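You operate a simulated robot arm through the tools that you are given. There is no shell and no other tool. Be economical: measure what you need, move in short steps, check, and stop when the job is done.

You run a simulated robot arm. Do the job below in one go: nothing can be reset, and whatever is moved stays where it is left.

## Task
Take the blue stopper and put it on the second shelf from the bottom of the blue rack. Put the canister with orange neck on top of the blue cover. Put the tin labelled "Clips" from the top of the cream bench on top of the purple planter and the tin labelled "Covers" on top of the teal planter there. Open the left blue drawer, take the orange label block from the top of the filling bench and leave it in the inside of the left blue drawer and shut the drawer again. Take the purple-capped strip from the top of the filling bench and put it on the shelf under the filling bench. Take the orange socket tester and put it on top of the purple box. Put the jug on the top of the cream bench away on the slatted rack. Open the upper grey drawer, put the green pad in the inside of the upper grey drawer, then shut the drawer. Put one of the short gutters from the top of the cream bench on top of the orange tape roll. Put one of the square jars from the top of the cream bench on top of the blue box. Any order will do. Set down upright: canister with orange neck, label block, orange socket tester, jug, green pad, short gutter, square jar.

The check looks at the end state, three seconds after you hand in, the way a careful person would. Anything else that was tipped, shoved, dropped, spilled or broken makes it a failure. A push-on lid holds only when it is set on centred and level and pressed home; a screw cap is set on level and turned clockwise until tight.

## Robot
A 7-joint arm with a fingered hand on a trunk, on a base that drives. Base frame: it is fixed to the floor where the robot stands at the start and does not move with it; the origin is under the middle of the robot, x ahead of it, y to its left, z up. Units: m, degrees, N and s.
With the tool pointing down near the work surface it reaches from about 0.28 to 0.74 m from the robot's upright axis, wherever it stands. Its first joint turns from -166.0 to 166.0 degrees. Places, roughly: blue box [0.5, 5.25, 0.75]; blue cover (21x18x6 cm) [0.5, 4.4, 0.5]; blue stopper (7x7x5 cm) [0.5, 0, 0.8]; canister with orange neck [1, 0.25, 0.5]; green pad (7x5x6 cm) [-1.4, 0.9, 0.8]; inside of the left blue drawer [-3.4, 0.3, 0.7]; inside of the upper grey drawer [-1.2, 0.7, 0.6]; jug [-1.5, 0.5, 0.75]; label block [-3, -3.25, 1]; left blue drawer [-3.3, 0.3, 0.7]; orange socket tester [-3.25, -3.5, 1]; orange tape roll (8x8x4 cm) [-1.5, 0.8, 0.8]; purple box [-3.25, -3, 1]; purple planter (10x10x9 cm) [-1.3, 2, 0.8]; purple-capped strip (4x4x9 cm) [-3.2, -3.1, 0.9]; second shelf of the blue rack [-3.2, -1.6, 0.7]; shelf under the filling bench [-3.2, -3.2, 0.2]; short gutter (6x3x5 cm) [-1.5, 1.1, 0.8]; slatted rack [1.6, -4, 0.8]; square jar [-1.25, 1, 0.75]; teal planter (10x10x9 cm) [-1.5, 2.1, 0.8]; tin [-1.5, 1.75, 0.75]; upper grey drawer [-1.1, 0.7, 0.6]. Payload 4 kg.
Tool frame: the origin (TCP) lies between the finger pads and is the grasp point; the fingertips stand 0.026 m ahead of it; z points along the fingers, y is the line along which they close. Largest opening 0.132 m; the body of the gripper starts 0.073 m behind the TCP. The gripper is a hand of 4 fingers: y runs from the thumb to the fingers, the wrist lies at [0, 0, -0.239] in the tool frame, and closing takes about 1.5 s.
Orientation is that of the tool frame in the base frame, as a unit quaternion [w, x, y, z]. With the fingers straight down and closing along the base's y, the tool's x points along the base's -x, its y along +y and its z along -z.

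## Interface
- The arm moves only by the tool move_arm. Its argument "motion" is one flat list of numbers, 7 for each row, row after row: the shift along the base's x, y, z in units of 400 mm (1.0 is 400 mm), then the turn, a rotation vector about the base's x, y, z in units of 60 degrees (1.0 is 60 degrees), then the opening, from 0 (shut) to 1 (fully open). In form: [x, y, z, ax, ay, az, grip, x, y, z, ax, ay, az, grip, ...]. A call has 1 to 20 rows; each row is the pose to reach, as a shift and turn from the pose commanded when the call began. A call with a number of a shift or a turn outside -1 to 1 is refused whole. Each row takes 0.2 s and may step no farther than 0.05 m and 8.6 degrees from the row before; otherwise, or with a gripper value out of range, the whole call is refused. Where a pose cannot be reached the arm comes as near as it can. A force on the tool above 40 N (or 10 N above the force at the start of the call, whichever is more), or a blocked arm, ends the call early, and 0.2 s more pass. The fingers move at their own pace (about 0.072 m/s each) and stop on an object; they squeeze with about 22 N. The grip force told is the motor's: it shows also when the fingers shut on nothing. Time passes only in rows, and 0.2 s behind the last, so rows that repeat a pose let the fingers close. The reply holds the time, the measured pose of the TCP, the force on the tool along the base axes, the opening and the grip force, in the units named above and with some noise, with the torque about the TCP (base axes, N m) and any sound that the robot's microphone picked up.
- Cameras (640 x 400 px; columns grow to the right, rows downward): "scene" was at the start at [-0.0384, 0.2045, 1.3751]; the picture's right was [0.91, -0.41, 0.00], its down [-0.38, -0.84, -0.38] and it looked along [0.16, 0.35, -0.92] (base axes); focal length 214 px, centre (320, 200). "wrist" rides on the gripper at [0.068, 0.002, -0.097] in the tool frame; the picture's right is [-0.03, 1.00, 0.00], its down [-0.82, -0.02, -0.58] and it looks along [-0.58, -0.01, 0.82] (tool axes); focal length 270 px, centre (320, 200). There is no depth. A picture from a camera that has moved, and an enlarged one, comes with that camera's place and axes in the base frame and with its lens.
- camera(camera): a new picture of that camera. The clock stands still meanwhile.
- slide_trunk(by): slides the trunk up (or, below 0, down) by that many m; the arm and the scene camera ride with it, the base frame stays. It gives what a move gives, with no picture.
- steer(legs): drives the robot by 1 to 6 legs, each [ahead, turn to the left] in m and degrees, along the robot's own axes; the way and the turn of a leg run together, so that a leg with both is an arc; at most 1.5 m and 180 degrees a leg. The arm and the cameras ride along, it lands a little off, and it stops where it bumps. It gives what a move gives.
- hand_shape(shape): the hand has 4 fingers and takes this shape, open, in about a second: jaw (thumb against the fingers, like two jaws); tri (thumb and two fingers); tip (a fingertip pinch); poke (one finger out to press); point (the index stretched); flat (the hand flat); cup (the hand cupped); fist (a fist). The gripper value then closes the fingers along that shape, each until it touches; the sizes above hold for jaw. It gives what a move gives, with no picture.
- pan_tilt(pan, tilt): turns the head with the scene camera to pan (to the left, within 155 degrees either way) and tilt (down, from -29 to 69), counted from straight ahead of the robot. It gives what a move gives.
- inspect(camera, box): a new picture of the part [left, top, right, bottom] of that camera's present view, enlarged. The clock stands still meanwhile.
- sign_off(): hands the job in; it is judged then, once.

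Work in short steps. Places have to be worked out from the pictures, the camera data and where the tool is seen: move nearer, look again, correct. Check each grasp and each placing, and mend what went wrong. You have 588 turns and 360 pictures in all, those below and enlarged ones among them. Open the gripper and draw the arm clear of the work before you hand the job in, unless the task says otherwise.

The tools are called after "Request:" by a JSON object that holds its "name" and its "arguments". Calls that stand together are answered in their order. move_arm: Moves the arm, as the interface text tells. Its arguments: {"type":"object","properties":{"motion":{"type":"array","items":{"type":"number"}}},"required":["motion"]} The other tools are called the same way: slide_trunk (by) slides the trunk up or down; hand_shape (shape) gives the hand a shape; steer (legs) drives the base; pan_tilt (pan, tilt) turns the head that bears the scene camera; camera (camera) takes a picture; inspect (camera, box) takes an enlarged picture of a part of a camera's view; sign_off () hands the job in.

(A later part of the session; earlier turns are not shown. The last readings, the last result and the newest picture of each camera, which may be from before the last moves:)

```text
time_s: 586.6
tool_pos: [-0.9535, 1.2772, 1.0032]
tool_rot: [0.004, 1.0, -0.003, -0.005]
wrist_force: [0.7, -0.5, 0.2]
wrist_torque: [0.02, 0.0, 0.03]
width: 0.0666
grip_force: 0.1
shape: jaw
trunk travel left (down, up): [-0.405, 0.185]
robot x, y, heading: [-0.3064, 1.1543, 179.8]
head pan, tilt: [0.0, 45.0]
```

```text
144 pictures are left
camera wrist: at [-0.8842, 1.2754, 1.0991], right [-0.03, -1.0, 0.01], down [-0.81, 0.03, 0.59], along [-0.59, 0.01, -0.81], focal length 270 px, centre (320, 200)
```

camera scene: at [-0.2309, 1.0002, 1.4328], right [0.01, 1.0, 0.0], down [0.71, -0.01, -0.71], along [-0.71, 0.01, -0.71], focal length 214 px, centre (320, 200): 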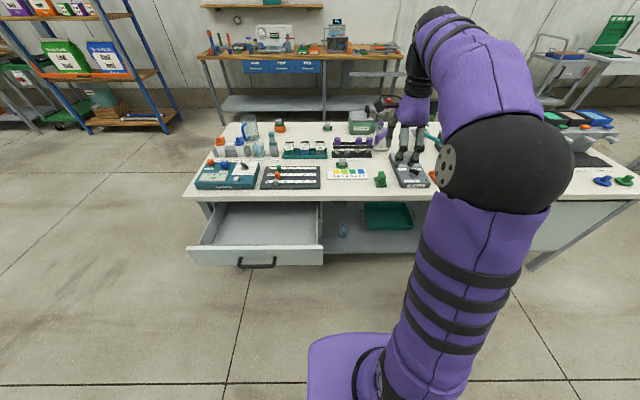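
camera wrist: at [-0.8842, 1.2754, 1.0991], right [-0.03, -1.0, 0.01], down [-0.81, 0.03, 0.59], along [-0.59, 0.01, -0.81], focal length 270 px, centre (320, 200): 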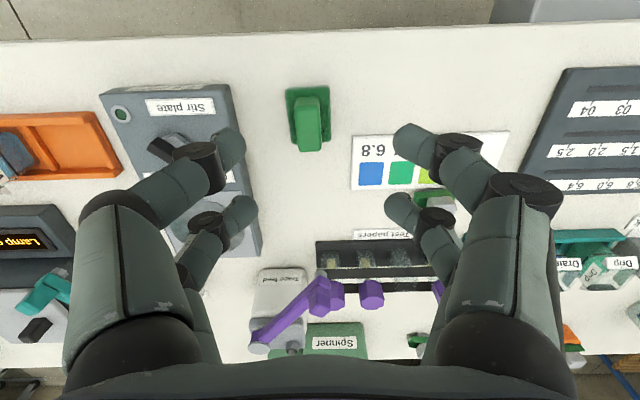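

Request:
{"name": "move_arm", "arguments": {"motion": [-0.04, 0.011, -0.08, 0, 0, 0, 0.45, -0.079, 0.022, -0.16, 0, 0, 0, 0.45, -0.079, 0.022, -0.26, 0, 0, 0, 0.42, -0.079, 0.022, -0.35, 0, 0, 0, 0.42, -0.079, 0.022, -0.398, 0, 0, 0, 0.42, -0.079, 0.022, -0.398, 0, 0, 0, 0.2, -0.079, 0.022, -0.398, 0, 0, 0, 0, -0.079, 0.022, -0.398, 0, 0, 0, 0, -0.079, 0.022, -0.398, 0, 0, 0, 0, -0.079, 0.022, -0.398, 0, 0, 0, 0, -0.079, 0.022, -0.33, 0, 0, 0, 0, -0.079, 0.022, -0.23, 0, 0, 0, 0]}}

Request:
{"name": "camera", "arguments": {"camera": "wrist"}}

```text
time_s: 589.2
tool_pos: [-0.9879, 1.2849, 0.9139]
tool_rot: [0.005, 1.0, -0.005, -0.004]
wrist_force: [-0.2, 0.2, -1.0]
wrist_torque: [0.01, -0.03, 0.01]
width: 0.0201
grip_force: 22.2
shape: jaw
trunk travel left (down, up): [-0.405, 0.185]
robot x, y, heading: [-0.3029, 1.1514, 179.6]
head pan, tilt: [0.0, 45.0]
```

```text
143 pictures are left
camera wrist: at [-0.9178, 1.2817, 1.0094], right [-0.03, -1.0, 0.01], down [-0.81, 0.03, 0.58], along [-0.58, 0.01, -0.81], focal length 270 px, centre (320, 200)
```

wrist: 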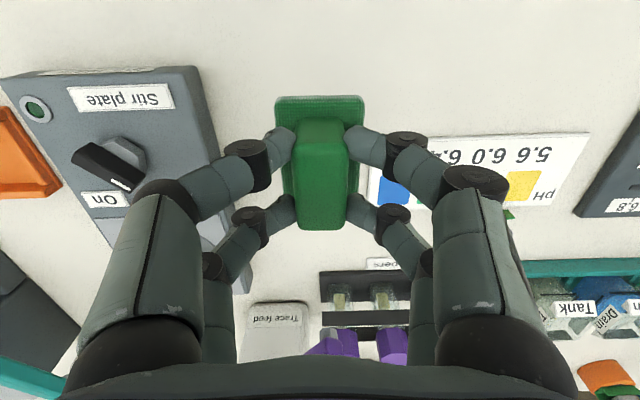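

Pad held. The open drawer is within reach from here; I lift and move toward it.

Request:
{"name": "move_arm", "arguments": {"motion": [0.03, 0, 0.1, 0, 0, 0, 0, 0.08, -0.03, 0.2, 0, 0, 0, 0, 0.14, -0.08, 0.28, 0, 0, 0, 0, 0.2, -0.16, 0.33, 0, 0, 0, 0, 0.26, -0.25, 0.36, 0, 0, 0, 0, 0.32, -0.35, 0.36, 0, 0, 0, 0, 0.37, -0.45, 0.36, 0, 0, 0, 0, 0.4, -0.56, 0.36, 0, 0, 0, 0, 0.42, -0.68, 0.36, 0, 0, 0, 0, 0.42, -0.8, 0.36, 0, 0, 0, 0, 0.42, -0.92, 0.36, 0, 0, 0, 0, 0.42, -1, 0.36, 0, 0, 0, 0]}}

Request:
{"name": "move_arm", "arguments": {"motion": [0, -0.1, 0, 0, 0, 0, 0, 0, -0.2, 0, 0, 0, 0, 0, 0, -0.21, -0.1, 0, 0, 0, 0, 0, -0.21, -0.2, 0, 0, 0, 0, 0, -0.21, -0.3, 0, 0, 0, 0]}}

Request:
{"name": "camera", "arguments": {"camera": "wrist"}}

Request:
{"name": "camera", "arguments": {"camera": "scene"}}

```text
time_s: 591.8
tool_pos: [-0.8185, 0.8819, 1.0554]
tool_rot: [0.005, 1.0, -0.005, -0.005]
wrist_force: [-0.4, -0.1, -1.4]
wrist_torque: [0.0, -0.03, 0.01]
width: 0.0202
grip_force: 22.3
shape: jaw
trunk travel left (down, up): [-0.405, 0.185]
robot x, y, heading: [-0.3029, 1.1523, 179.6]
head pan, tilt: [0.0, 45.0]
```

```text
time_s: 593.0
tool_pos: [-0.8171, 0.8012, 0.9332]
tool_rot: [0.005, 1.0, -0.004, -0.005]
wrist_force: [0.2, 0.8, -0.4]
wrist_torque: [-0.02, -0.03, -0.05]
width: 0.0202
grip_force: 22.1
shape: jaw
trunk travel left (down, up): [-0.405, 0.185]
robot x, y, heading: [-0.306, 1.1536, 179.8]
head pan, tilt: [0.0, 45.0]
```

```text
142 pictures are left
camera wrist: at [-0.7469, 0.7995, 1.0291], right [-0.03, -1.0, 0.01], down [-0.81, 0.03, 0.59], along [-0.59, 0.01, -0.81], focal length 270 px, centre (320, 200)
```

wrist: 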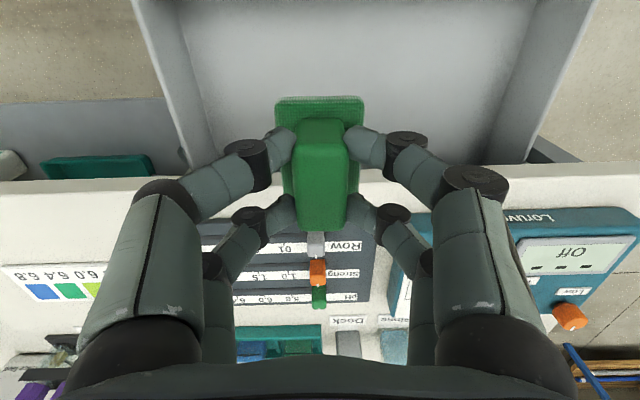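

```text
141 pictures are left
camera scene: at [-0.3311, 1.001, 1.4328], right [0.01, 1.0, 0.0], down [0.71, -0.01, -0.71], along [-0.71, 0.01, -0.71], focal length 214 px, centre (320, 200)
```

scene: 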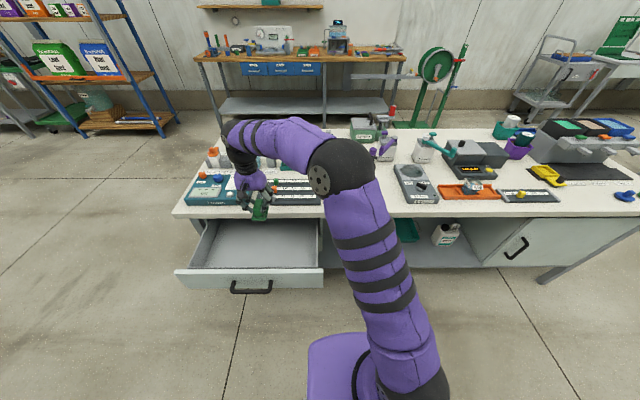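

Clear on all sides. I lower into the drawer to contact.

Request:
{"name": "move_arm", "arguments": {"motion": [0, -0.03, -0.1, 0, 0, 0, 0, 0, -0.03, -0.2, 0, 0, 0, 0, 0, -0.03, -0.3, 0, 0, 0, 0, 0, -0.03, -0.4, 0, 0, 0, 0, 0, -0.03, -0.5, 0, 0, 0, 0, 0, -0.03, -0.56, 0, 0, 0, 0, 0, -0.03, -0.58, 0, 0, 0, 0, 0, -0.03, -0.6, 0, 0, 0, 0, 0, -0.03, -0.615, 0, 0, 0, 0, 0, -0.03, -0.63, 0, 0, 0, 0, 0, -0.03, -0.645, 0, 0, 0, 0, 0, -0.03, -0.66, 0, 0, 0, 0]}}

Request:
{"name": "camera", "arguments": {"camera": "wrist"}}

Request:
{"name": "inspect", "arguments": {"camera": "scene", "box": [160, 150, 340, 310]}}

```text
time_s: 595.6
tool_pos: [-0.818, 0.7891, 0.6715]
tool_rot: [0.005, 1.0, -0.004, -0.006]
wrist_force: [0.4, -0.3, -0.7]
wrist_torque: [-0.01, 0.03, -0.02]
width: 0.0203
grip_force: 21.8
shape: jaw
trunk travel left (down, up): [-0.405, 0.185]
robot x, y, heading: [-0.3071, 1.1578, 179.5]
head pan, tilt: [0.0, 45.0]
```

```text
140 pictures are left
camera wrist: at [-0.7478, 0.7876, 0.7675], right [-0.03, -1.0, 0.01], down [-0.81, 0.03, 0.59], along [-0.59, 0.01, -0.81], focal length 270 px, centre (320, 200)
```

wrist: 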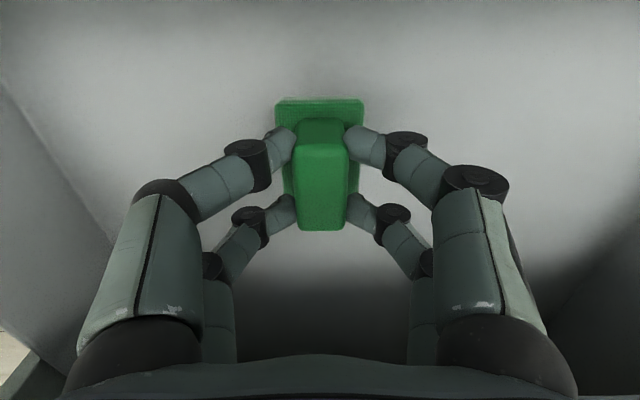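

```text
2.50 times, centred on (250, 230) of scene
camera zoom: at [-0.3311, 1.0009, 1.4328], right [0.01, 1.0, 0.0], down [0.71, -0.01, -0.71], along [-0.71, 0.01, -0.71], focal length 536 px, centre (495, 125)
```

zoom: 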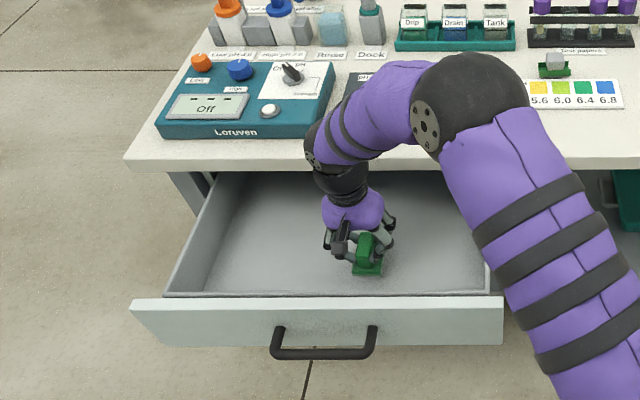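

Still free; continue down in small steps.

Request:
{"name": "move_arm", "arguments": {"motion": [0, 0, -0.012, 0, 0, 0, 0, 0, 0, -0.024, 0, 0, 0, 0, 0, 0, -0.036, 0, 0, 0, 0, 0, 0, -0.048, 0, 0, 0, 0, 0, 0, -0.06, 0, 0, 0, 0]}}

```text
time_s: 596.8
tool_pos: [-0.8191, 0.7909, 0.6469]
tool_rot: [0.005, 1.0, -0.004, -0.006]
wrist_force: [-0.6, 0.5, -0.6]
wrist_torque: [0.01, 0.0, 0.01]
width: 0.0201
grip_force: 21.8
shape: jaw
trunk travel left (down, up): [-0.405, 0.185]
robot x, y, heading: [-0.3047, 1.1558, 179.6]
head pan, tilt: [0.0, 45.0]
```

Request:
{"name": "move_arm", "arguments": {"motion": [0, 0, -0.012, 0, 0, 0, 0, 0, 0, -0.024, 0, 0, 0, 0, 0, 0, -0.036, 0, 0, 0, 0, 0, 0, -0.048, 0, 0, 0, 0, 0, 0, -0.06, 0, 0, 0, 0]}}

Request:
{"name": "inspect", "arguments": {"camera": "scene", "box": [160, 150, 340, 310]}}

```text
time_s: 597.5
tool_pos: [-0.8233, 0.789, 0.6444]
tool_rot: [0.009, 1.0, -0.005, -0.012]
wrist_force: [-0.8, 4.2, 23.3]
wrist_torque: [0.19, -0.16, 0.01]
width: 0.022
grip_force: 21.9
shape: jaw
trunk travel left (down, up): [-0.405, 0.185]
robot x, y, heading: [-0.3063, 1.1515, 179.7]
head pan, tilt: [0.0, 45.0]
stopped in row 3: the force on the tool passed its limit at 44 N (the readings are from after the stop); the commanded pose is now the measured one
```

```text
2.50 times, centred on (250, 230) of scene
camera zoom: at [-0.3297, 1.0025, 1.4331], right [0.01, 1.0, 0.0], down [0.71, -0.01, -0.71], along [-0.71, 0.01, -0.71], focal length 536 px, centre (495, 125)
```

zoom: 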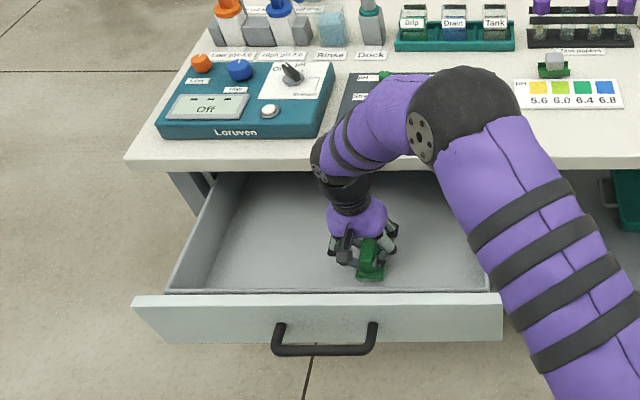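

Contact with the drawer floor. I release and rise straight up.

Request:
{"name": "move_arm", "arguments": {"motion": [0, 0, 0.006, 0, 0, 0, 0.15, 0, 0, 0.008, 0, 0, 0, 0.3, 0, 0, 0.01, 0, 0, 0, 0.4, 0, 0, 0.01, 0, 0, 0, 0.42, 0, 0, 0.08, 0, 0, 0, 0.42, 0, 0, 0.18, 0, 0, 0, 0.42, 0, 0, 0.29, 0, 0, 0, 0.42, 0, 0, 0.4, 0, 0, 0, 0.42, 0, 0, 0.51, 0, 0, 0, 0.42, 0, 0, 0.62, 0, 0, 0, 0.42, 0, 0, 0.73, 0, 0, 0, 0.42, 0, 0, 0.84, 0, 0, 0, 0.42, 0, 0, 0.96, 0, 0, 0, 0.42]}}

Request:
{"name": "camera", "arguments": {"camera": "wrist"}}

```text
time_s: 600.3
tool_pos: [-0.8205, 0.7889, 1.0246]
tool_rot: [0.008, 1.0, -0.003, -0.009]
wrist_force: [-0.4, 0.6, 1.3]
wrist_torque: [-0.01, -0.02, 0.03]
width: 0.0552
grip_force: 0.0
shape: jaw
trunk travel left (down, up): [-0.405, 0.185]
robot x, y, heading: [-0.3061, 1.1568, 179.5]
head pan, tilt: [0.0, 45.0]
```

```text
137 pictures are left
camera wrist: at [-0.7508, 0.7863, 1.12], right [-0.03, -1.0, 0.01], down [-0.81, 0.04, 0.59], along [-0.59, 0.01, -0.81], focal length 270 px, centre (320, 200)
```

wrist: 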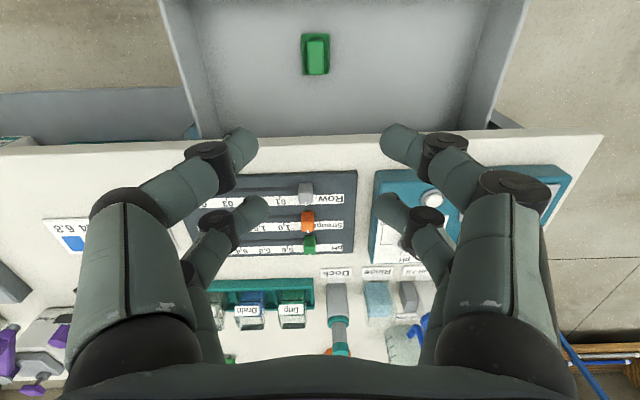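

The pad stands in the drawer. To shut it, I'll lower the closed fingers in front of the bar and push it toward −x.

Request:
{"name": "move_arm", "arguments": {"motion": [0.1, -0.03, 0, 0, 0, 0, 0.2, 0.2, -0.06, 0, 0, 0, 0, 0, 0.3, -0.09, 0, 0, 0, 0, 0, 0.4, -0.11, 0, 0, 0, 0, 0, 0.5, -0.13, 0, 0, 0, 0, 0, 0.6, -0.135, 0, 0, 0, 0, 0, 0.61, -0.135, -0.1, 0, 0, 0, 0, 0.61, -0.135, -0.2, 0, 0, 0, 0, 0.61, -0.135, -0.32, 0, 0, 0, 0, 0.61, -0.135, -0.44, 0, 0, 0, 0, 0.61, -0.135, -0.56, 0, 0, 0, 0, 0.61, -0.135, -0.68, 0, 0, 0, 0, 0.61, -0.135, -0.8, 0, 0, 0, 0, 0.61, -0.135, -0.92, 0, 0, 0, 0]}}

Request:
{"name": "camera", "arguments": {"camera": "wrist"}}

Request:
{"name": "camera", "arguments": {"camera": "scene"}}

```text
time_s: 603.3
tool_pos: [-0.5755, 0.7332, 0.6572]
tool_rot: [0.007, 1.0, -0.004, -0.008]
wrist_force: [0.1, 0.6, -0.6]
wrist_torque: [0.02, -0.01, 0.01]
width: 0.0
grip_force: 21.9
shape: jaw
trunk travel left (down, up): [-0.405, 0.185]
robot x, y, heading: [-0.3072, 1.1546, 179.4]
head pan, tilt: [0.0, 45.0]
```

```text
136 pictures are left
camera wrist: at [-0.5048, 0.7312, 0.7524], right [-0.03, -1.0, 0.02], down [-0.81, 0.04, 0.59], along [-0.59, 0.01, -0.81], focal length 270 px, centre (320, 200)
```

wrist: 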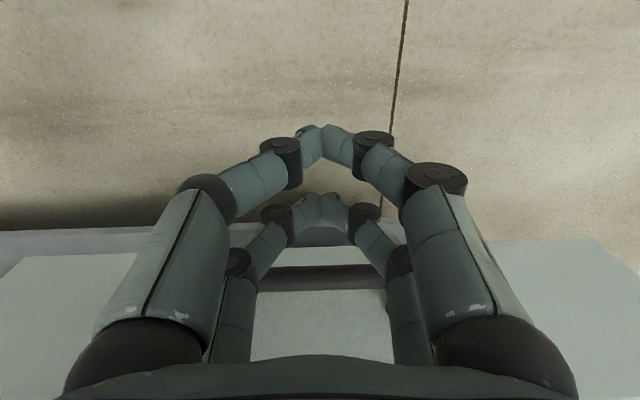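

```text
135 pictures are left
camera scene: at [-0.3309, 1.0011, 1.4329], right [0.01, 1.0, 0.0], down [0.71, -0.01, -0.71], along [-0.71, 0.01, -0.71], focal length 214 px, centre (320, 200)
```

scene: 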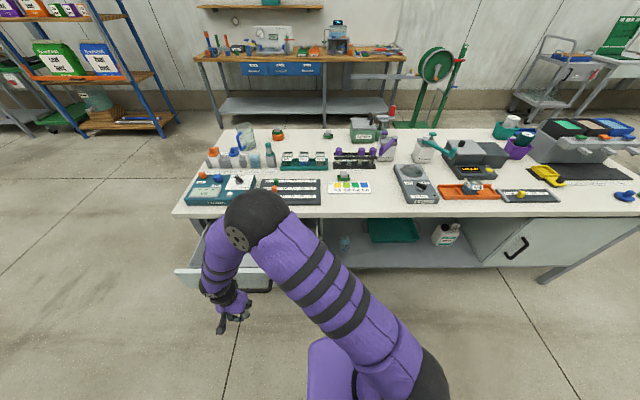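

Request:
{"name": "move_arm", "arguments": {"motion": [-0.08, 0, 0, 0, 0, 0, 0, -0.16, 0, 0, 0, 0, 0, 0, -0.24, 0, 0, 0, 0, 0, 0, -0.32, 0, 0, 0, 0, 0, 0, -0.4, 0, 0, 0, 0, 0, 0, -0.48, 0, 0, 0, 0, 0, 0, -0.55, 0, 0, 0, 0, 0, 0, -0.61, 0, 0, 0, 0, 0, 0, -0.66, 0, 0, 0, 0, 0, 0]}}

Request:
{"name": "camera", "arguments": {"camera": "scene"}}

Request:
{"name": "camera", "arguments": {"camera": "wrist"}}

```text
time_s: 605.3
tool_pos: [-0.8429, 0.7334, 0.655]
tool_rot: [0.007, 1.0, -0.004, -0.009]
wrist_force: [0.1, -0.6, 0.3]
wrist_torque: [0.02, 0.03, 0.02]
width: 0.0
grip_force: 22.1
shape: jaw
trunk travel left (down, up): [-0.405, 0.185]
robot x, y, heading: [-0.3055, 1.1533, 179.4]
head pan, tilt: [0.0, 45.0]
```

```text
134 pictures are left
camera scene: at [-0.331, 1.0009, 1.4328], right [0.01, 1.0, 0.0], down [0.71, -0.01, -0.71], along [-0.71, 0.01, -0.71], focal length 214 px, centre (320, 200)
```

scene: 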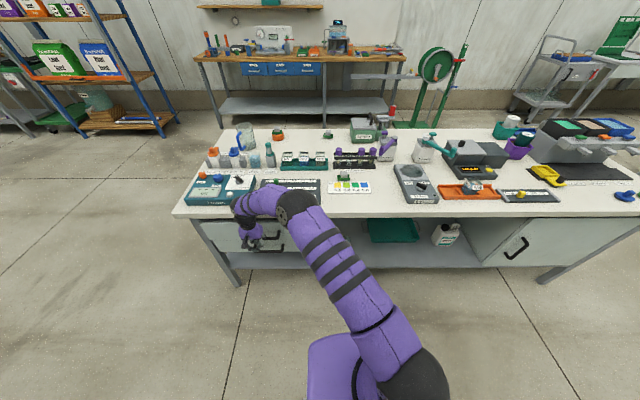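

```text
133 pictures are left
camera wrist: at [-0.772, 0.7318, 0.75], right [-0.03, -1.0, 0.01], down [-0.81, 0.04, 0.59], along [-0.59, 0.01, -0.81], focal length 270 px, centre (320, 200)
```

wrist: 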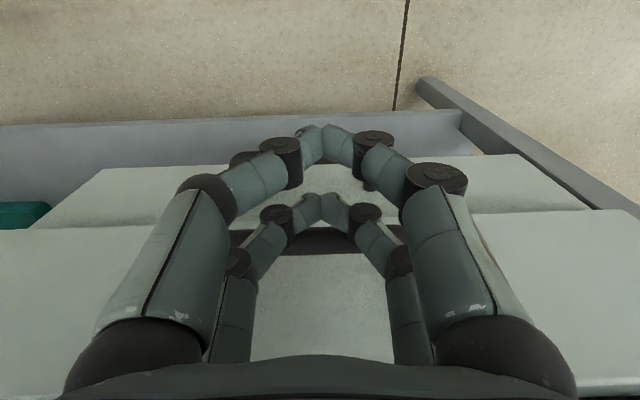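

Nearly closed; I push further until resistance.

Request:
{"name": "move_arm", "arguments": {"motion": [-0.02, 0, 0, 0, 0, 0, 0, -0.04, 0, 0, 0, 0, 0, 0, -0.06, 0, 0, 0, 0, 0, 0, -0.08, 0, 0, 0, 0, 0, 0]}}

Request:
{"name": "inspect", "arguments": {"camera": "scene", "box": [170, 190, 330, 290]}}

```text
time_s: 606.3
tool_pos: [-0.8677, 0.7336, 0.6567]
tool_rot: [0.006, 1.0, -0.003, -0.005]
wrist_force: [25.8, 3.3, 2.0]
wrist_torque: [0.1, -0.37, -0.08]
width: 0.0
grip_force: 21.7
shape: jaw
trunk travel left (down, up): [-0.405, 0.185]
robot x, y, heading: [-0.3044, 1.1536, 179.4]
head pan, tilt: [0.0, 45.0]
```

```text
4.00 times, centred on (250, 240) of scene
camera zoom: at [-0.3287, 1.0013, 1.4329], right [0.01, 1.0, 0.0], down [0.71, -0.01, -0.71], along [-0.71, 0.01, -0.71], focal length 858 px, centre (600, 40)
```

zoom: 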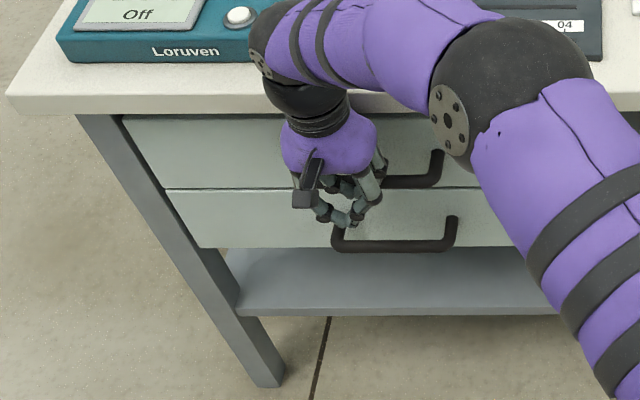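

Resistance reached and the panels look flush. I retract, raise and verify.

Request:
{"name": "move_arm", "arguments": {"motion": [0.1, 0, 0, 0, 0, 0, 0, 0.2, 0, 0, 0, 0, 0, 0, 0.3, 0, 0, 0, 0, 0, 0, 0.4, 0, 0.03, 0, 0, 0, 0, 0.5, 0, 0.1, 0, 0, 0, 0, 0.52, 0, 0.22, 0, 0, 0, 0, 0.52, 0, 0.34, 0, 0, 0, 0, 0.52, 0, 0.46, 0, 0, 0, 0, 0.52, 0, 0.58, 0, 0, 0, 0, 0.52, 0, 0.7, 0, 0, 0, 0, 0.52, 0, 0.82, 0, 0, 0, 0, 0.52, 0, 0.94, 0, 0, 0, 0]}}

Request:
{"name": "inspect", "arguments": {"camera": "scene", "box": [170, 130, 370, 290]}}

```text
time_s: 608.9
tool_pos: [-0.6666, 0.735, 1.0338]
tool_rot: [0.007, 1.0, -0.004, -0.009]
wrist_force: [0.1, 0.1, -0.4]
wrist_torque: [0.0, 0.0, 0.0]
width: 0.0001
grip_force: 21.8
shape: jaw
trunk travel left (down, up): [-0.405, 0.185]
robot x, y, heading: [-0.3031, 1.154, 179.3]
head pan, tilt: [0.0, 45.0]
```

```text
2.50 times, centred on (270, 210) of scene
camera zoom: at [-0.3309, 1.0009, 1.4327], right [0.01, 1.0, 0.0], down [0.71, -0.01, -0.71], along [-0.71, 0.01, -0.71], focal length 536 px, centre (445, 175)
```

zoom: 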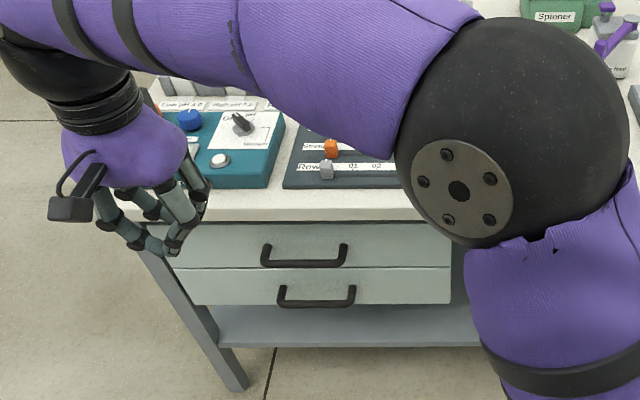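

The drawer is shut flush. Next the square jar: I raise and move 0.22 m closer to the bench for a look at the jars.

Request:
{"name": "move_arm", "arguments": {"motion": [-0.08, 0.05, 0.1, 0, 0, 0, 0.3, -0.16, 0.1, 0.2, 0, 0, 0, 0.5, -0.22, 0.18, 0.3, 0, 0, 0, 0.5, -0.26, 0.28, 0.36, 0, 0, 0, 0.5, -0.3, 0.38, 0.38, 0, 0, 0, 0.5, -0.32, 0.48, 0.38, 0, 0, 0, 0.5]}}

Request:
{"name": "steer", "arguments": {"legs": [[0.22, 0]]}}

Request:
{"name": "camera", "arguments": {"camera": "wrist"}}

Request:
{"name": "camera", "arguments": {"camera": "scene"}}

```text
refused: row 1 steps farther than a row can; nothing moved
```

```text
time_s: 610.6
tool_pos: [-0.8877, 0.7369, 1.0336]
tool_rot: [0.007, 1.0, -0.003, -0.009]
wrist_force: [-0.1, -0.7, 0.0]
wrist_torque: [-0.02, 0.0, 0.0]
width: 0.0
grip_force: 21.7
shape: jaw
trunk travel left (down, up): [-0.405, 0.185]
robot x, y, heading: [-0.5265, 1.1567, 179.7]
head pan, tilt: [0.0, 45.0]
```

```text
130 pictures are left
camera wrist: at [-0.8164, 0.7346, 1.1275], right [-0.03, -1.0, 0.01], down [-0.81, 0.03, 0.59], along [-0.59, 0.01, -0.81], focal length 270 px, centre (320, 200)
```

wrist: 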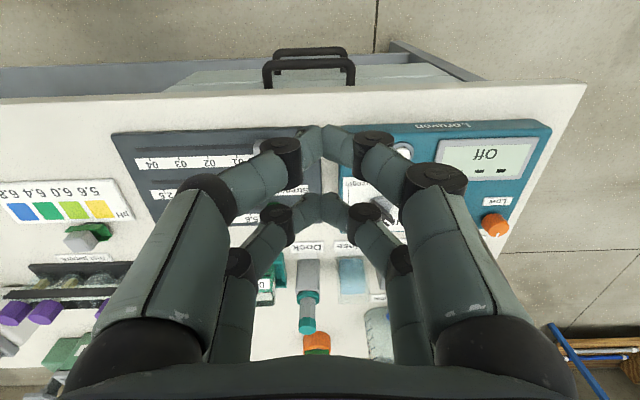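

```text
129 pictures are left
camera scene: at [-0.5519, 1.0026, 1.4327], right [0.01, 1.0, 0.0], down [0.71, 0.0, -0.71], along [-0.71, 0.01, -0.71], focal length 214 px, centre (320, 200)
```

scene: 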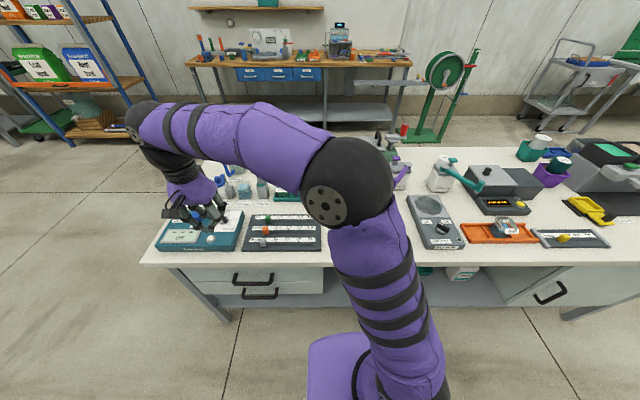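

Request:
{"name": "move_arm", "arguments": {"motion": [0, 0.02, 0.11, 0, 0, 0, 0.3, -0.03, 0.06, 0.22, 0, 0, 0, 0.5, -0.1, 0.13, 0.28, 0, 0, 0, 0.5, -0.18, 0.21, 0.28, 0, 0, 0, 0.5, -0.26, 0.29, 0.28, 0, 0, 0, 0.5, -0.34, 0.37, 0.28, 0, 0, 0, 0.5, -0.42, 0.45, 0.28, 0, 0, 0, 0.5, -0.5, 0.53, 0.28, 0, 0, 0, 0.5, -0.58, 0.6, 0.28, 0, 0, 0, 0.5]}}

Request:
{"name": "camera", "arguments": {"camera": "wrist"}}

Request:
{"name": "inspect", "arguments": {"camera": "wrist", "box": [220, 60, 440, 220]}}

```text
time_s: 612.6
tool_pos: [-1.1209, 0.9758, 1.1428]
tool_rot: [0.008, 1.0, -0.004, -0.009]
wrist_force: [0.1, 0.0, 0.3]
wrist_torque: [0.05, 0.0, 0.0]
width: 0.0654
grip_force: 0.0
shape: jaw
trunk travel left (down, up): [-0.405, 0.185]
robot x, y, heading: [-0.529, 1.1559, 179.6]
head pan, tilt: [0.0, 45.0]
```

```text
128 pictures are left
camera wrist: at [-1.0496, 0.975, 1.2376], right [-0.03, -1.0, 0.01], down [-0.81, 0.03, 0.59], along [-0.59, 0.01, -0.81], focal length 270 px, centre (320, 200)
```

wrist: 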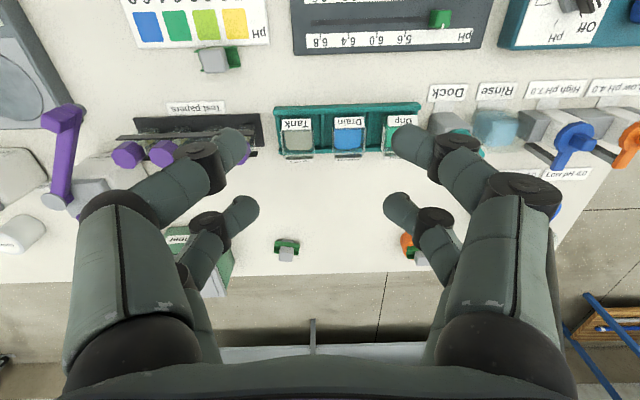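

```text
2.50 times, centred on (330, 140) of wrist
camera zoom: at [-1.0496, 0.975, 1.2376], right [-0.03, -1.0, 0.01], down [-0.81, 0.03, 0.59], along [-0.59, 0.01, -0.81], focal length 676 px, centre (295, 350)
```

zoom: 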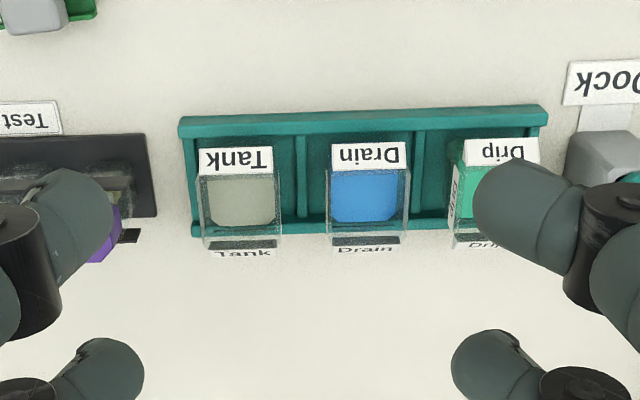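

I'll take the "Tank" jar at ≈(−1.217, 1.010), closing along x; I turn the tool −90° and move above it.

Request:
{"name": "move_arm", "arguments": {"motion": [-0.03, 0.01, 0, 0, 0, -0.12, 0.5, -0.06, 0.02, 0, 0, 0, -0.24, 0.6, -0.09, 0.03, 0, 0, 0, -0.36, 0.7, -0.12, 0.04, 0, 0, 0, -0.48, 0.7, -0.15, 0.05, 0, 0, 0, -0.6, 0.7, -0.18, 0.06, 0, 0, 0, -0.72, 0.7, -0.21, 0.07, -0.02, 0, 0, -0.84, 0.7, -0.24, 0.085, -0.06, 0, 0, -0.96, 0.7]}}

Request:
{"name": "move_arm", "arguments": {"motion": [0, 0, -0.05, 0, 0, -0.13, 0.7, 0, 0, -0.1, 0, 0, -0.26, 0.7, 0, 0, -0.15, 0, 0, -0.39, 0.7, 0, 0, -0.2, 0, 0, -0.53, 0.7]}}

Request:
{"name": "camera", "arguments": {"camera": "wrist"}}

Request:
{"name": "inspect", "arguments": {"camera": "scene", "box": [230, 140, 400, 250]}}

```text
time_s: 614.4
tool_pos: [-1.1629, 1.0157, 1.0803]
tool_rot: [-0.001, 0.874, -0.485, -0.008]
wrist_force: [-1.6, -0.5, -1.7]
wrist_torque: [-0.02, -0.12, 0.02]
width: 0.0925
grip_force: 0.0
shape: jaw
out of reach, approached as far as the arm can: row 1, 2, 3, 4, 5, 6, 7, 8
trunk travel left (down, up): [-0.405, 0.185]
robot x, y, heading: [-0.5286, 1.1558, 179.7]
head pan, tilt: [0.0, 45.0]
```

```text
time_s: 615.4
tool_pos: [-1.1589, 1.0145, 1.0076]
tool_rot: [-0.001, 0.707, -0.707, -0.011]
wrist_force: [0.0, 0.2, -0.5]
wrist_torque: [0.0, -0.01, 0.01]
width: 0.0924
grip_force: 0.0
shape: jaw
trunk travel left (down, up): [-0.405, 0.185]
robot x, y, heading: [-0.5268, 1.1572, 179.6]
head pan, tilt: [0.0, 45.0]
```

```text
126 pictures are left
camera wrist: at [-1.1588, 0.9434, 1.1017], right [-1.0, 0.03, 0.01], down [0.03, 0.81, 0.59], along [0.0, 0.59, -0.81], focal length 270 px, centre (320, 200)
```

wrist: 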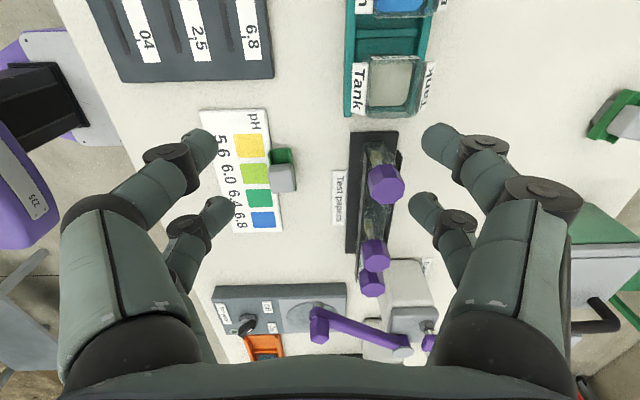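

```text
3.64 times, centred on (315, 195) of scene
camera zoom: at [-0.552, 1.0027, 1.4328], right [0.01, 1.0, 0.0], down [0.71, 0.0, -0.71], along [-0.71, 0.01, -0.71], focal length 780 px, centre (338, 218)
```

zoom: 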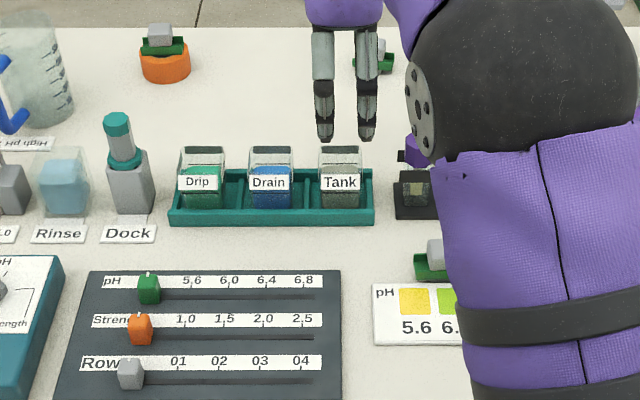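

Jar Tank centre is (−1.224, 1.006), top ≈0.85. I shift over it while descending to 0.93.

Request:
{"name": "move_arm", "arguments": {"motion": [-0.05, -0.01, -0.05, 0, 0, 0, 0.7, -0.1, -0.02, -0.1, 0, 0, 0, 0.7, -0.1625, -0.02, -0.15, 0, 0, 0, 0.7, -0.1625, -0.02, -0.19, 0, 0, 0, 0.7]}}

Request:
{"name": "camera", "arguments": {"camera": "wrist"}}

```text
time_s: 616.4
tool_pos: [-1.2237, 1.005, 0.9313]
tool_rot: [-0.003, 0.708, -0.706, -0.01]
wrist_force: [-0.4, 0.5, -1.2]
wrist_torque: [0.01, -0.04, -0.01]
width: 0.0924
grip_force: 0.2
shape: jaw
trunk travel left (down, up): [-0.405, 0.185]
robot x, y, heading: [-0.5293, 1.157, 179.7]
head pan, tilt: [0.0, 45.0]
```

```text
124 pictures are left
camera wrist: at [-1.2232, 0.9347, 1.0254], right [-1.0, 0.02, 0.01], down [0.03, 0.81, 0.59], along [0.0, 0.59, -0.81], focal length 270 px, centre (320, 200)
```

wrist: 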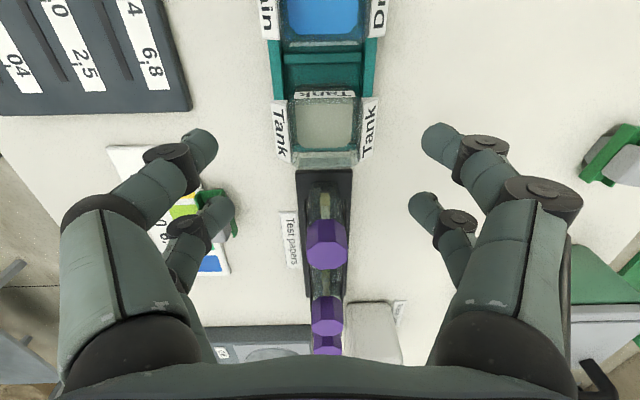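

Request:
{"name": "move_arm", "arguments": {"motion": [-0.008, -0.006, -0.1, 0, 0, 0, 0.7, -0.008, -0.006, -0.2, 0, 0, 0, 0.65, -0.008, -0.006, -0.216, 0, 0, 0, 0.55, -0.008, -0.006, -0.216, 0, 0, 0, 0.4, -0.008, -0.006, -0.216, 0, 0, 0, 0.3, -0.008, -0.006, -0.216, 0, 0, 0, 0.2, -0.008, -0.006, -0.216, 0, 0, 0, 0.1, -0.008, -0.006, -0.216, 0, 0, 0, 0.1]}}

Request:
{"name": "camera", "arguments": {"camera": "wrist"}}

```text
time_s: 618.2
tool_pos: [-1.227, 1.0044, 0.8441]
tool_rot: [-0.001, 0.708, -0.706, -0.011]
wrist_force: [-0.4, -0.3, -0.3]
wrist_torque: [-0.02, 0.06, 0.0]
width: 0.0221
grip_force: 22.2
shape: jaw
trunk travel left (down, up): [-0.405, 0.185]
robot x, y, heading: [-0.5291, 1.1546, 179.4]
head pan, tilt: [0.0, 45.0]
```

```text
123 pictures are left
camera wrist: at [-1.2263, 0.933, 0.939], right [-1.0, 0.02, 0.01], down [0.03, 0.81, 0.59], along [0.0, 0.59, -0.81], focal length 270 px, centre (320, 200)
```

wrist: 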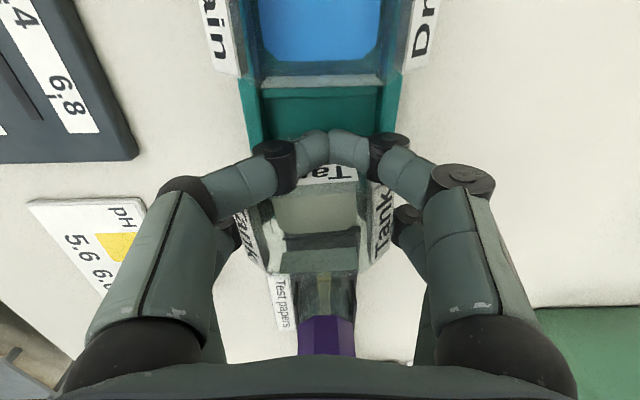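

The near pair closed short of the jar (jar sits ~2 cm further +y). I reopen, shift +2 cm and close again.

Request:
{"name": "move_arm", "arguments": {"motion": [0, 0, 0, 0, 0, 0, 0.3, 0, 0, 0, 0, 0, 0, 0.5, 0, 0, 0, 0, 0, 0, 0.65, 0, 0, 0, 0, 0, 0, 0.65, 0, 0, 0, 0, 0, 0, 0.65, 0, 0.025, 0, 0, 0, 0, 0.65, 0, 0.05, 0, 0, 0, 0, 0.65]}}

Request:
{"name": "camera", "arguments": {"camera": "wrist"}}

```text
time_s: 619.8
tool_pos: [-1.226, 1.0238, 0.8445]
tool_rot: [-0.001, 0.709, -0.705, -0.01]
wrist_force: [-0.2, -0.1, 0.1]
wrist_torque: [0.0, -0.01, 0.01]
width: 0.0854
grip_force: 0.0
shape: jaw
trunk travel left (down, up): [-0.405, 0.185]
robot x, y, heading: [-0.5279, 1.1568, 179.6]
head pan, tilt: [0.0, 45.0]
```

```text
122 pictures are left
camera wrist: at [-1.2258, 0.9539, 0.9392], right [-1.0, 0.02, 0.01], down [0.03, 0.81, 0.59], along [0.0, 0.59, -0.81], focal length 270 px, centre (320, 200)
```

wrist: 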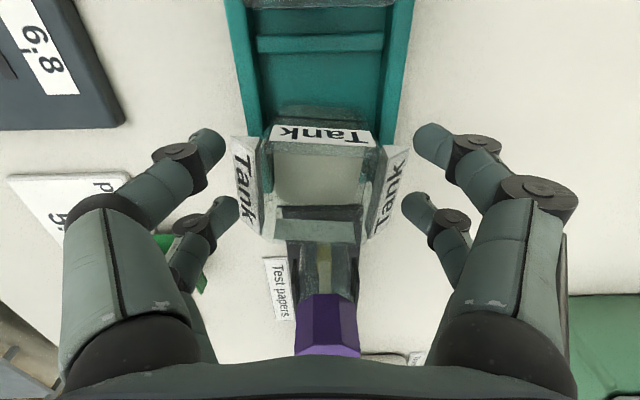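

Request:
{"name": "move_arm", "arguments": {"motion": [0, 0, 0, 0, 0, 0, 0.5, 0, 0, 0, 0, 0, 0, 0.35, 0, 0, 0, 0, 0, 0, 0.2, 0, 0, 0, 0, 0, 0, 0.1, 0, 0, 0, 0, 0, 0, 0.1, 0, 0, 0, 0, 0, 0, 0.1]}}

Request:
{"name": "camera", "arguments": {"camera": "wrist"}}

```text
time_s: 621.2
tool_pos: [-1.2273, 1.0261, 0.8437]
tool_rot: [-0.001, 0.708, -0.707, -0.011]
wrist_force: [0.4, -0.2, -1.6]
wrist_torque: [0.03, 0.01, 0.01]
width: 0.0509
grip_force: 21.7
shape: jaw
trunk travel left (down, up): [-0.405, 0.185]
robot x, y, heading: [-0.5308, 1.1558, 179.5]
head pan, tilt: [0.0, 45.0]
```

```text
121 pictures are left
camera wrist: at [-1.2259, 0.9539, 0.9389], right [-1.0, 0.02, 0.01], down [0.03, 0.81, 0.59], along [0.0, 0.59, -0.81], focal length 270 px, centre (320, 200)
```

wrist: 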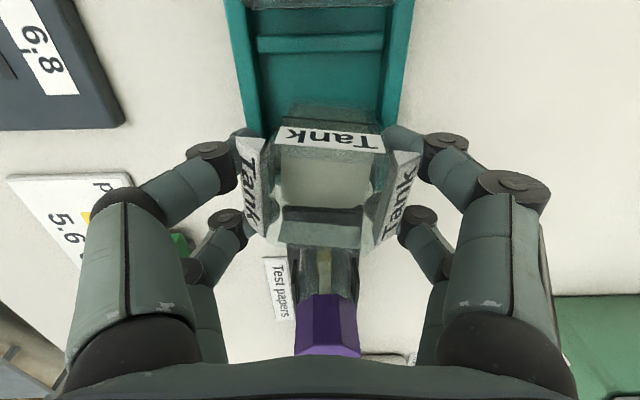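

Good grip on the jar. I lift it straight up out of the tray.

Request:
{"name": "move_arm", "arguments": {"motion": [0, 0, 0.04, 0, 0, 0, 0.1, 0, 0, 0.08, 0, 0, 0, 0.1, 0, 0, 0.14, 0, 0, 0, 0.1, 0, 0, 0.22, 0, 0, 0, 0.1, 0.03, 0, 0.3, 0, 0, 0, 0.1, 0.08, 0, 0.38, 0, 0, 0, 0.1, 0.14, 0, 0.46, 0, 0, 0, 0.1, 0.2, 0, 0.54, 0, 0, 0, 0.1, 0.26, 0, 0.62, 0, 0, 0, 0.1, 0.33, 0, 0.7, 0, 0, 0, 0.1, 0.4, 0, 0.76, 0, 0, 0, 0.1, 0.5, 0, 0.8, 0, 0, 0, 0.1]}}

Request:
{"name": "camera", "arguments": {"camera": "wrist"}}

Request:
{"name": "camera", "arguments": {"camera": "scene"}}

```text
time_s: 623.8
tool_pos: [-1.0245, 1.0256, 1.1635]
tool_rot: [-0.001, 0.708, -0.706, -0.012]
wrist_force: [-0.5, -0.7, -1.8]
wrist_torque: [0.0, -0.01, -0.04]
width: 0.0503
grip_force: 22.1
shape: jaw
trunk travel left (down, up): [-0.405, 0.185]
robot x, y, heading: [-0.5315, 1.1501, 179.6]
head pan, tilt: [0.0, 45.0]
```

```text
120 pictures are left
camera wrist: at [-1.0234, 0.9541, 1.2585], right [-1.0, 0.02, 0.01], down [0.03, 0.81, 0.59], along [0.0, 0.59, -0.81], focal length 270 px, centre (320, 200)
```

wrist: 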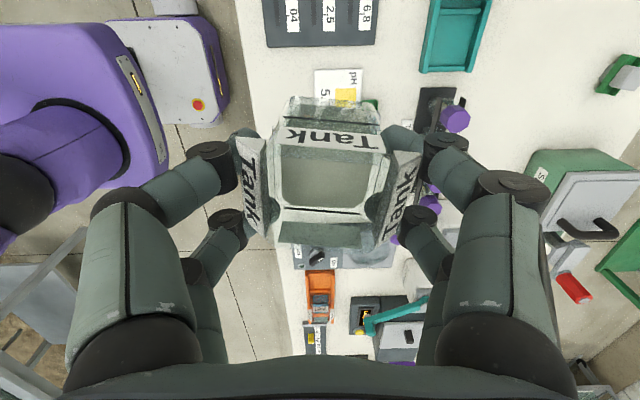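

```text
119 pictures are left
camera scene: at [-0.5519, 1.0027, 1.4328], right [0.01, 1.0, 0.0], down [0.71, 0.0, -0.71], along [-0.71, 0.01, -0.71], focal length 214 px, centre (320, 200)
```

scene: 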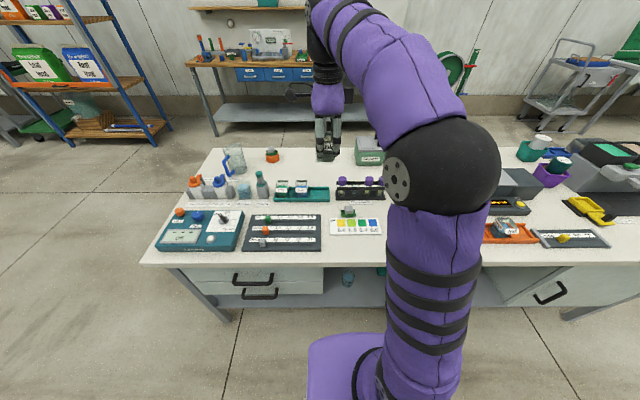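

Jar held upright. I back off and drive north toward the blue box.

Request:
{"name": "steer", "arguments": {"legs": [[-0.25, 0], [0, -90], [1.5, 0], [0.6, 0]]}}

Request:
{"name": "pan_tilt", "arguments": {"pan": -10, "tilt": 20}}

Request:
{"name": "camera", "arguments": {"camera": "scene"}}

```text
time_s: 639.7
tool_pos: [-0.3768, 3.7048, 1.1631]
tool_rot: [0.009, -0.001, 1.0, 0.007]
wrist_force: [-0.4, -1.0, -1.5]
wrist_torque: [0.01, 0.02, 0.04]
width: 0.0499
grip_force: 22.2
shape: jaw
trunk travel left (down, up): [-0.405, 0.185]
robot x, y, heading: [-0.2436, 3.2033, 89.4]
head pan, tilt: [0.0, 45.0]
```

```text
time_s: 640.6
tool_pos: [-0.3765, 3.7056, 1.164]
tool_rot: [0.009, -0.003, 1.0, 0.007]
wrist_force: [-0.9, -0.2, -0.8]
wrist_torque: [0.01, 0.01, 0.0]
width: 0.0504
grip_force: 22.2
shape: jaw
trunk travel left (down, up): [-0.405, 0.185]
robot x, y, heading: [-0.242, 3.2073, 89.7]
head pan, tilt: [-10.0, 20.0]
```

```text
118 pictures are left
camera scene: at [-0.384, 3.2402, 1.4714], right [0.98, -0.18, 0.0], down [-0.06, -0.34, -0.94], along [0.17, 0.92, -0.34], focal length 214 px, centre (320, 200)
```

scene: 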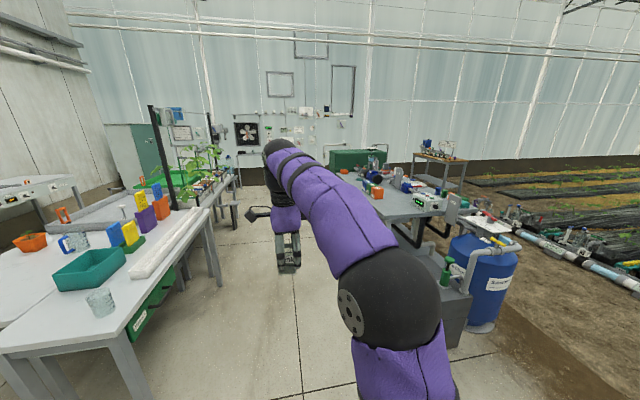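

Request:
{"name": "inspect", "arguments": {"camera": "scene", "box": [320, 140, 560, 340]}}

```text
2.00 times, centred on (440, 240) of scene
camera zoom: at [-0.384, 3.2402, 1.4714], right [0.98, -0.18, 0.0], down [-0.06, -0.34, -0.94], along [0.17, 0.92, -0.34], focal length 429 px, centre (80, 120)
```

zoom: 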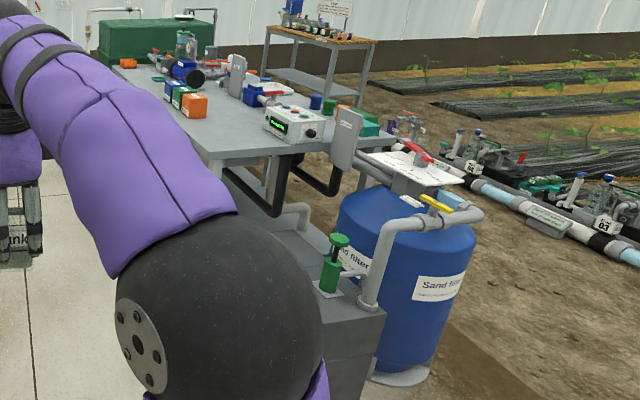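

The blue box is the blue cube on the bench to the right, near (0.5, 5.3). I drive on 2.05 m north and turn to face the bench.

Request:
{"name": "steer", "arguments": {"legs": [[1.4, 0], [0.65, 0], [0, -89.5]]}}

Request:
{"name": "pan_tilt", "arguments": {"pan": 0, "tilt": 40}}

Request:
{"name": "camera", "arguments": {"camera": "scene"}}

Request:
{"name": "camera", "arguments": {"camera": "wrist"}}

```text
time_s: 654.9
tool_pos: [0.2656, 5.3771, 1.1644]
tool_rot: [0.011, 0.699, 0.715, -0.001]
wrist_force: [0.0, 0.8, -1.0]
wrist_torque: [0.02, -0.02, 0.02]
width: 0.0497
grip_force: 22.1
shape: jaw
trunk travel left (down, up): [-0.405, 0.185]
robot x, y, heading: [-0.2315, 5.2376, 1.0]
head pan, tilt: [-10.0, 20.0]
```

```text
time_s: 655.7
tool_pos: [0.2645, 5.3774, 1.1631]
tool_rot: [0.011, 0.699, 0.715, -0.001]
wrist_force: [-0.4, -0.1, -1.3]
wrist_torque: [0.03, -0.01, 0.01]
width: 0.0495
grip_force: 22.0
shape: jaw
trunk travel left (down, up): [-0.405, 0.185]
robot x, y, heading: [-0.2306, 5.2364, 0.4]
head pan, tilt: [0.0, 40.0]
```

```text
116 pictures are left
camera scene: at [-0.2082, 5.3898, 1.4401], right [0.01, -1.0, 0.0], down [-0.64, -0.01, -0.77], along [0.77, 0.01, -0.64], focal length 214 px, centre (320, 200)
```

scene: 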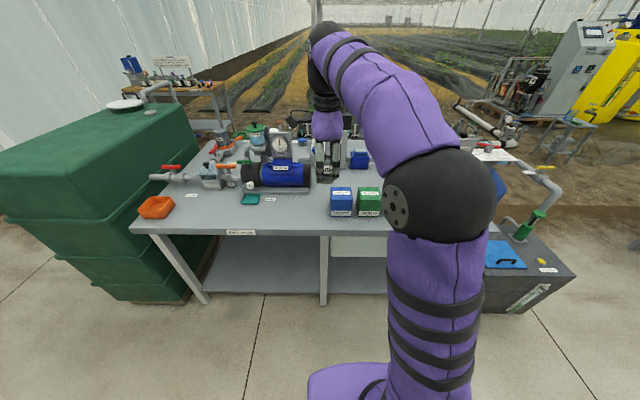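

```text
115 pictures are left
camera wrist: at [0.2645, 5.4472, 1.2584], right [1.0, 0.0, 0.01], down [-0.01, -0.81, 0.59], along [0.01, -0.59, -0.81], focal length 270 px, centre (320, 200)
```

wrist: 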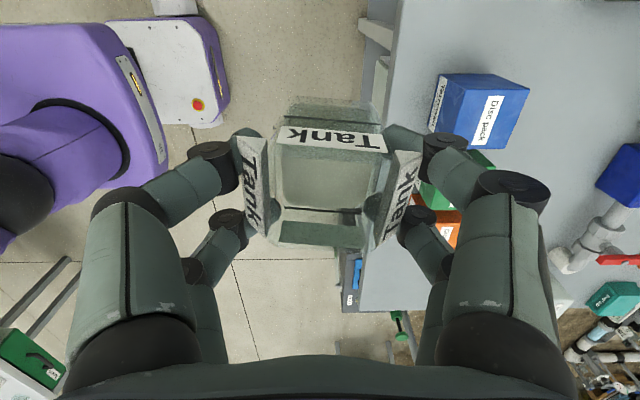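

Blue box top ≈(0.532, 5.303, 0.86). I drive 0.12 m closer, then move above it.

Request:
{"name": "steer", "arguments": {"legs": [[0.12, 0]]}}

Request:
{"name": "move_arm", "arguments": {"motion": [0.08, -0.04, 0, 0, 0, 0, 0.1, 0.16, -0.08, 0, 0, 0, 0, 0.1, 0.24, -0.12, 0, 0, 0, 0, 0.1, 0.32, -0.16, 0, 0, 0, 0, 0.1, 0.367, -0.187, -0.05, 0, 0, 0, 0.1, 0.367, -0.187, -0.15, 0, 0, 0, 0.1, 0.367, -0.187, -0.25, 0, 0, 0, 0.1, 0.367, -0.187, -0.35, 0, 0, 0, 0.1]}}

Request:
{"name": "camera", "arguments": {"camera": "wrist"}}

Request:
{"name": "inspect", "arguments": {"camera": "scene", "box": [270, 130, 430, 250]}}

```text
time_s: 656.9
tool_pos: [0.3831, 5.3798, 1.1634]
tool_rot: [0.012, 0.699, 0.715, -0.001]
wrist_force: [-0.4, 0.2, -0.8]
wrist_torque: [-0.01, -0.02, -0.01]
width: 0.0497
grip_force: 22.0
shape: jaw
trunk travel left (down, up): [-0.405, 0.185]
robot x, y, heading: [-0.1089, 5.2416, 0.5]
head pan, tilt: [0.0, 40.0]
```

```text
time_s: 658.7
tool_pos: [0.5274, 5.3071, 1.0245]
tool_rot: [0.011, 0.699, 0.715, 0.0]
wrist_force: [-0.1, 0.0, -1.3]
wrist_torque: [-0.01, 0.01, 0.0]
width: 0.0495
grip_force: 22.3
shape: jaw
out of reach, approached as far as the arm can: row 4, 5
trunk travel left (down, up): [-0.405, 0.185]
robot x, y, heading: [-0.1125, 5.2376, 0.9]
head pan, tilt: [0.0, 40.0]
```

```text
114 pictures are left
camera wrist: at [0.5277, 5.3771, 1.1182], right [1.0, 0.0, 0.01], down [-0.01, -0.81, 0.59], along [0.01, -0.59, -0.81], focal length 270 px, centre (320, 200)
```

wrist: 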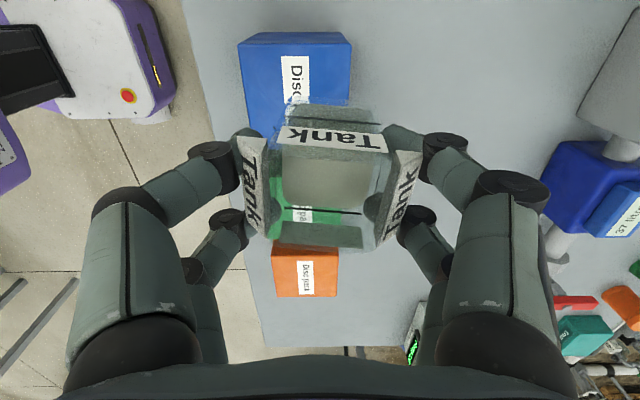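

```text
3.33 times, centred on (350, 190) of scene
camera zoom: at [-0.09, 5.3912, 1.44], right [0.01, -1.0, 0.0], down [-0.64, -0.01, -0.77], along [0.77, 0.01, -0.64], focal length 715 px, centre (220, 233)
```

zoom: 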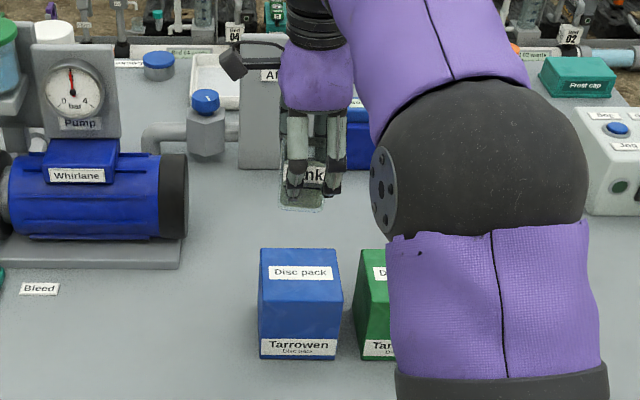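

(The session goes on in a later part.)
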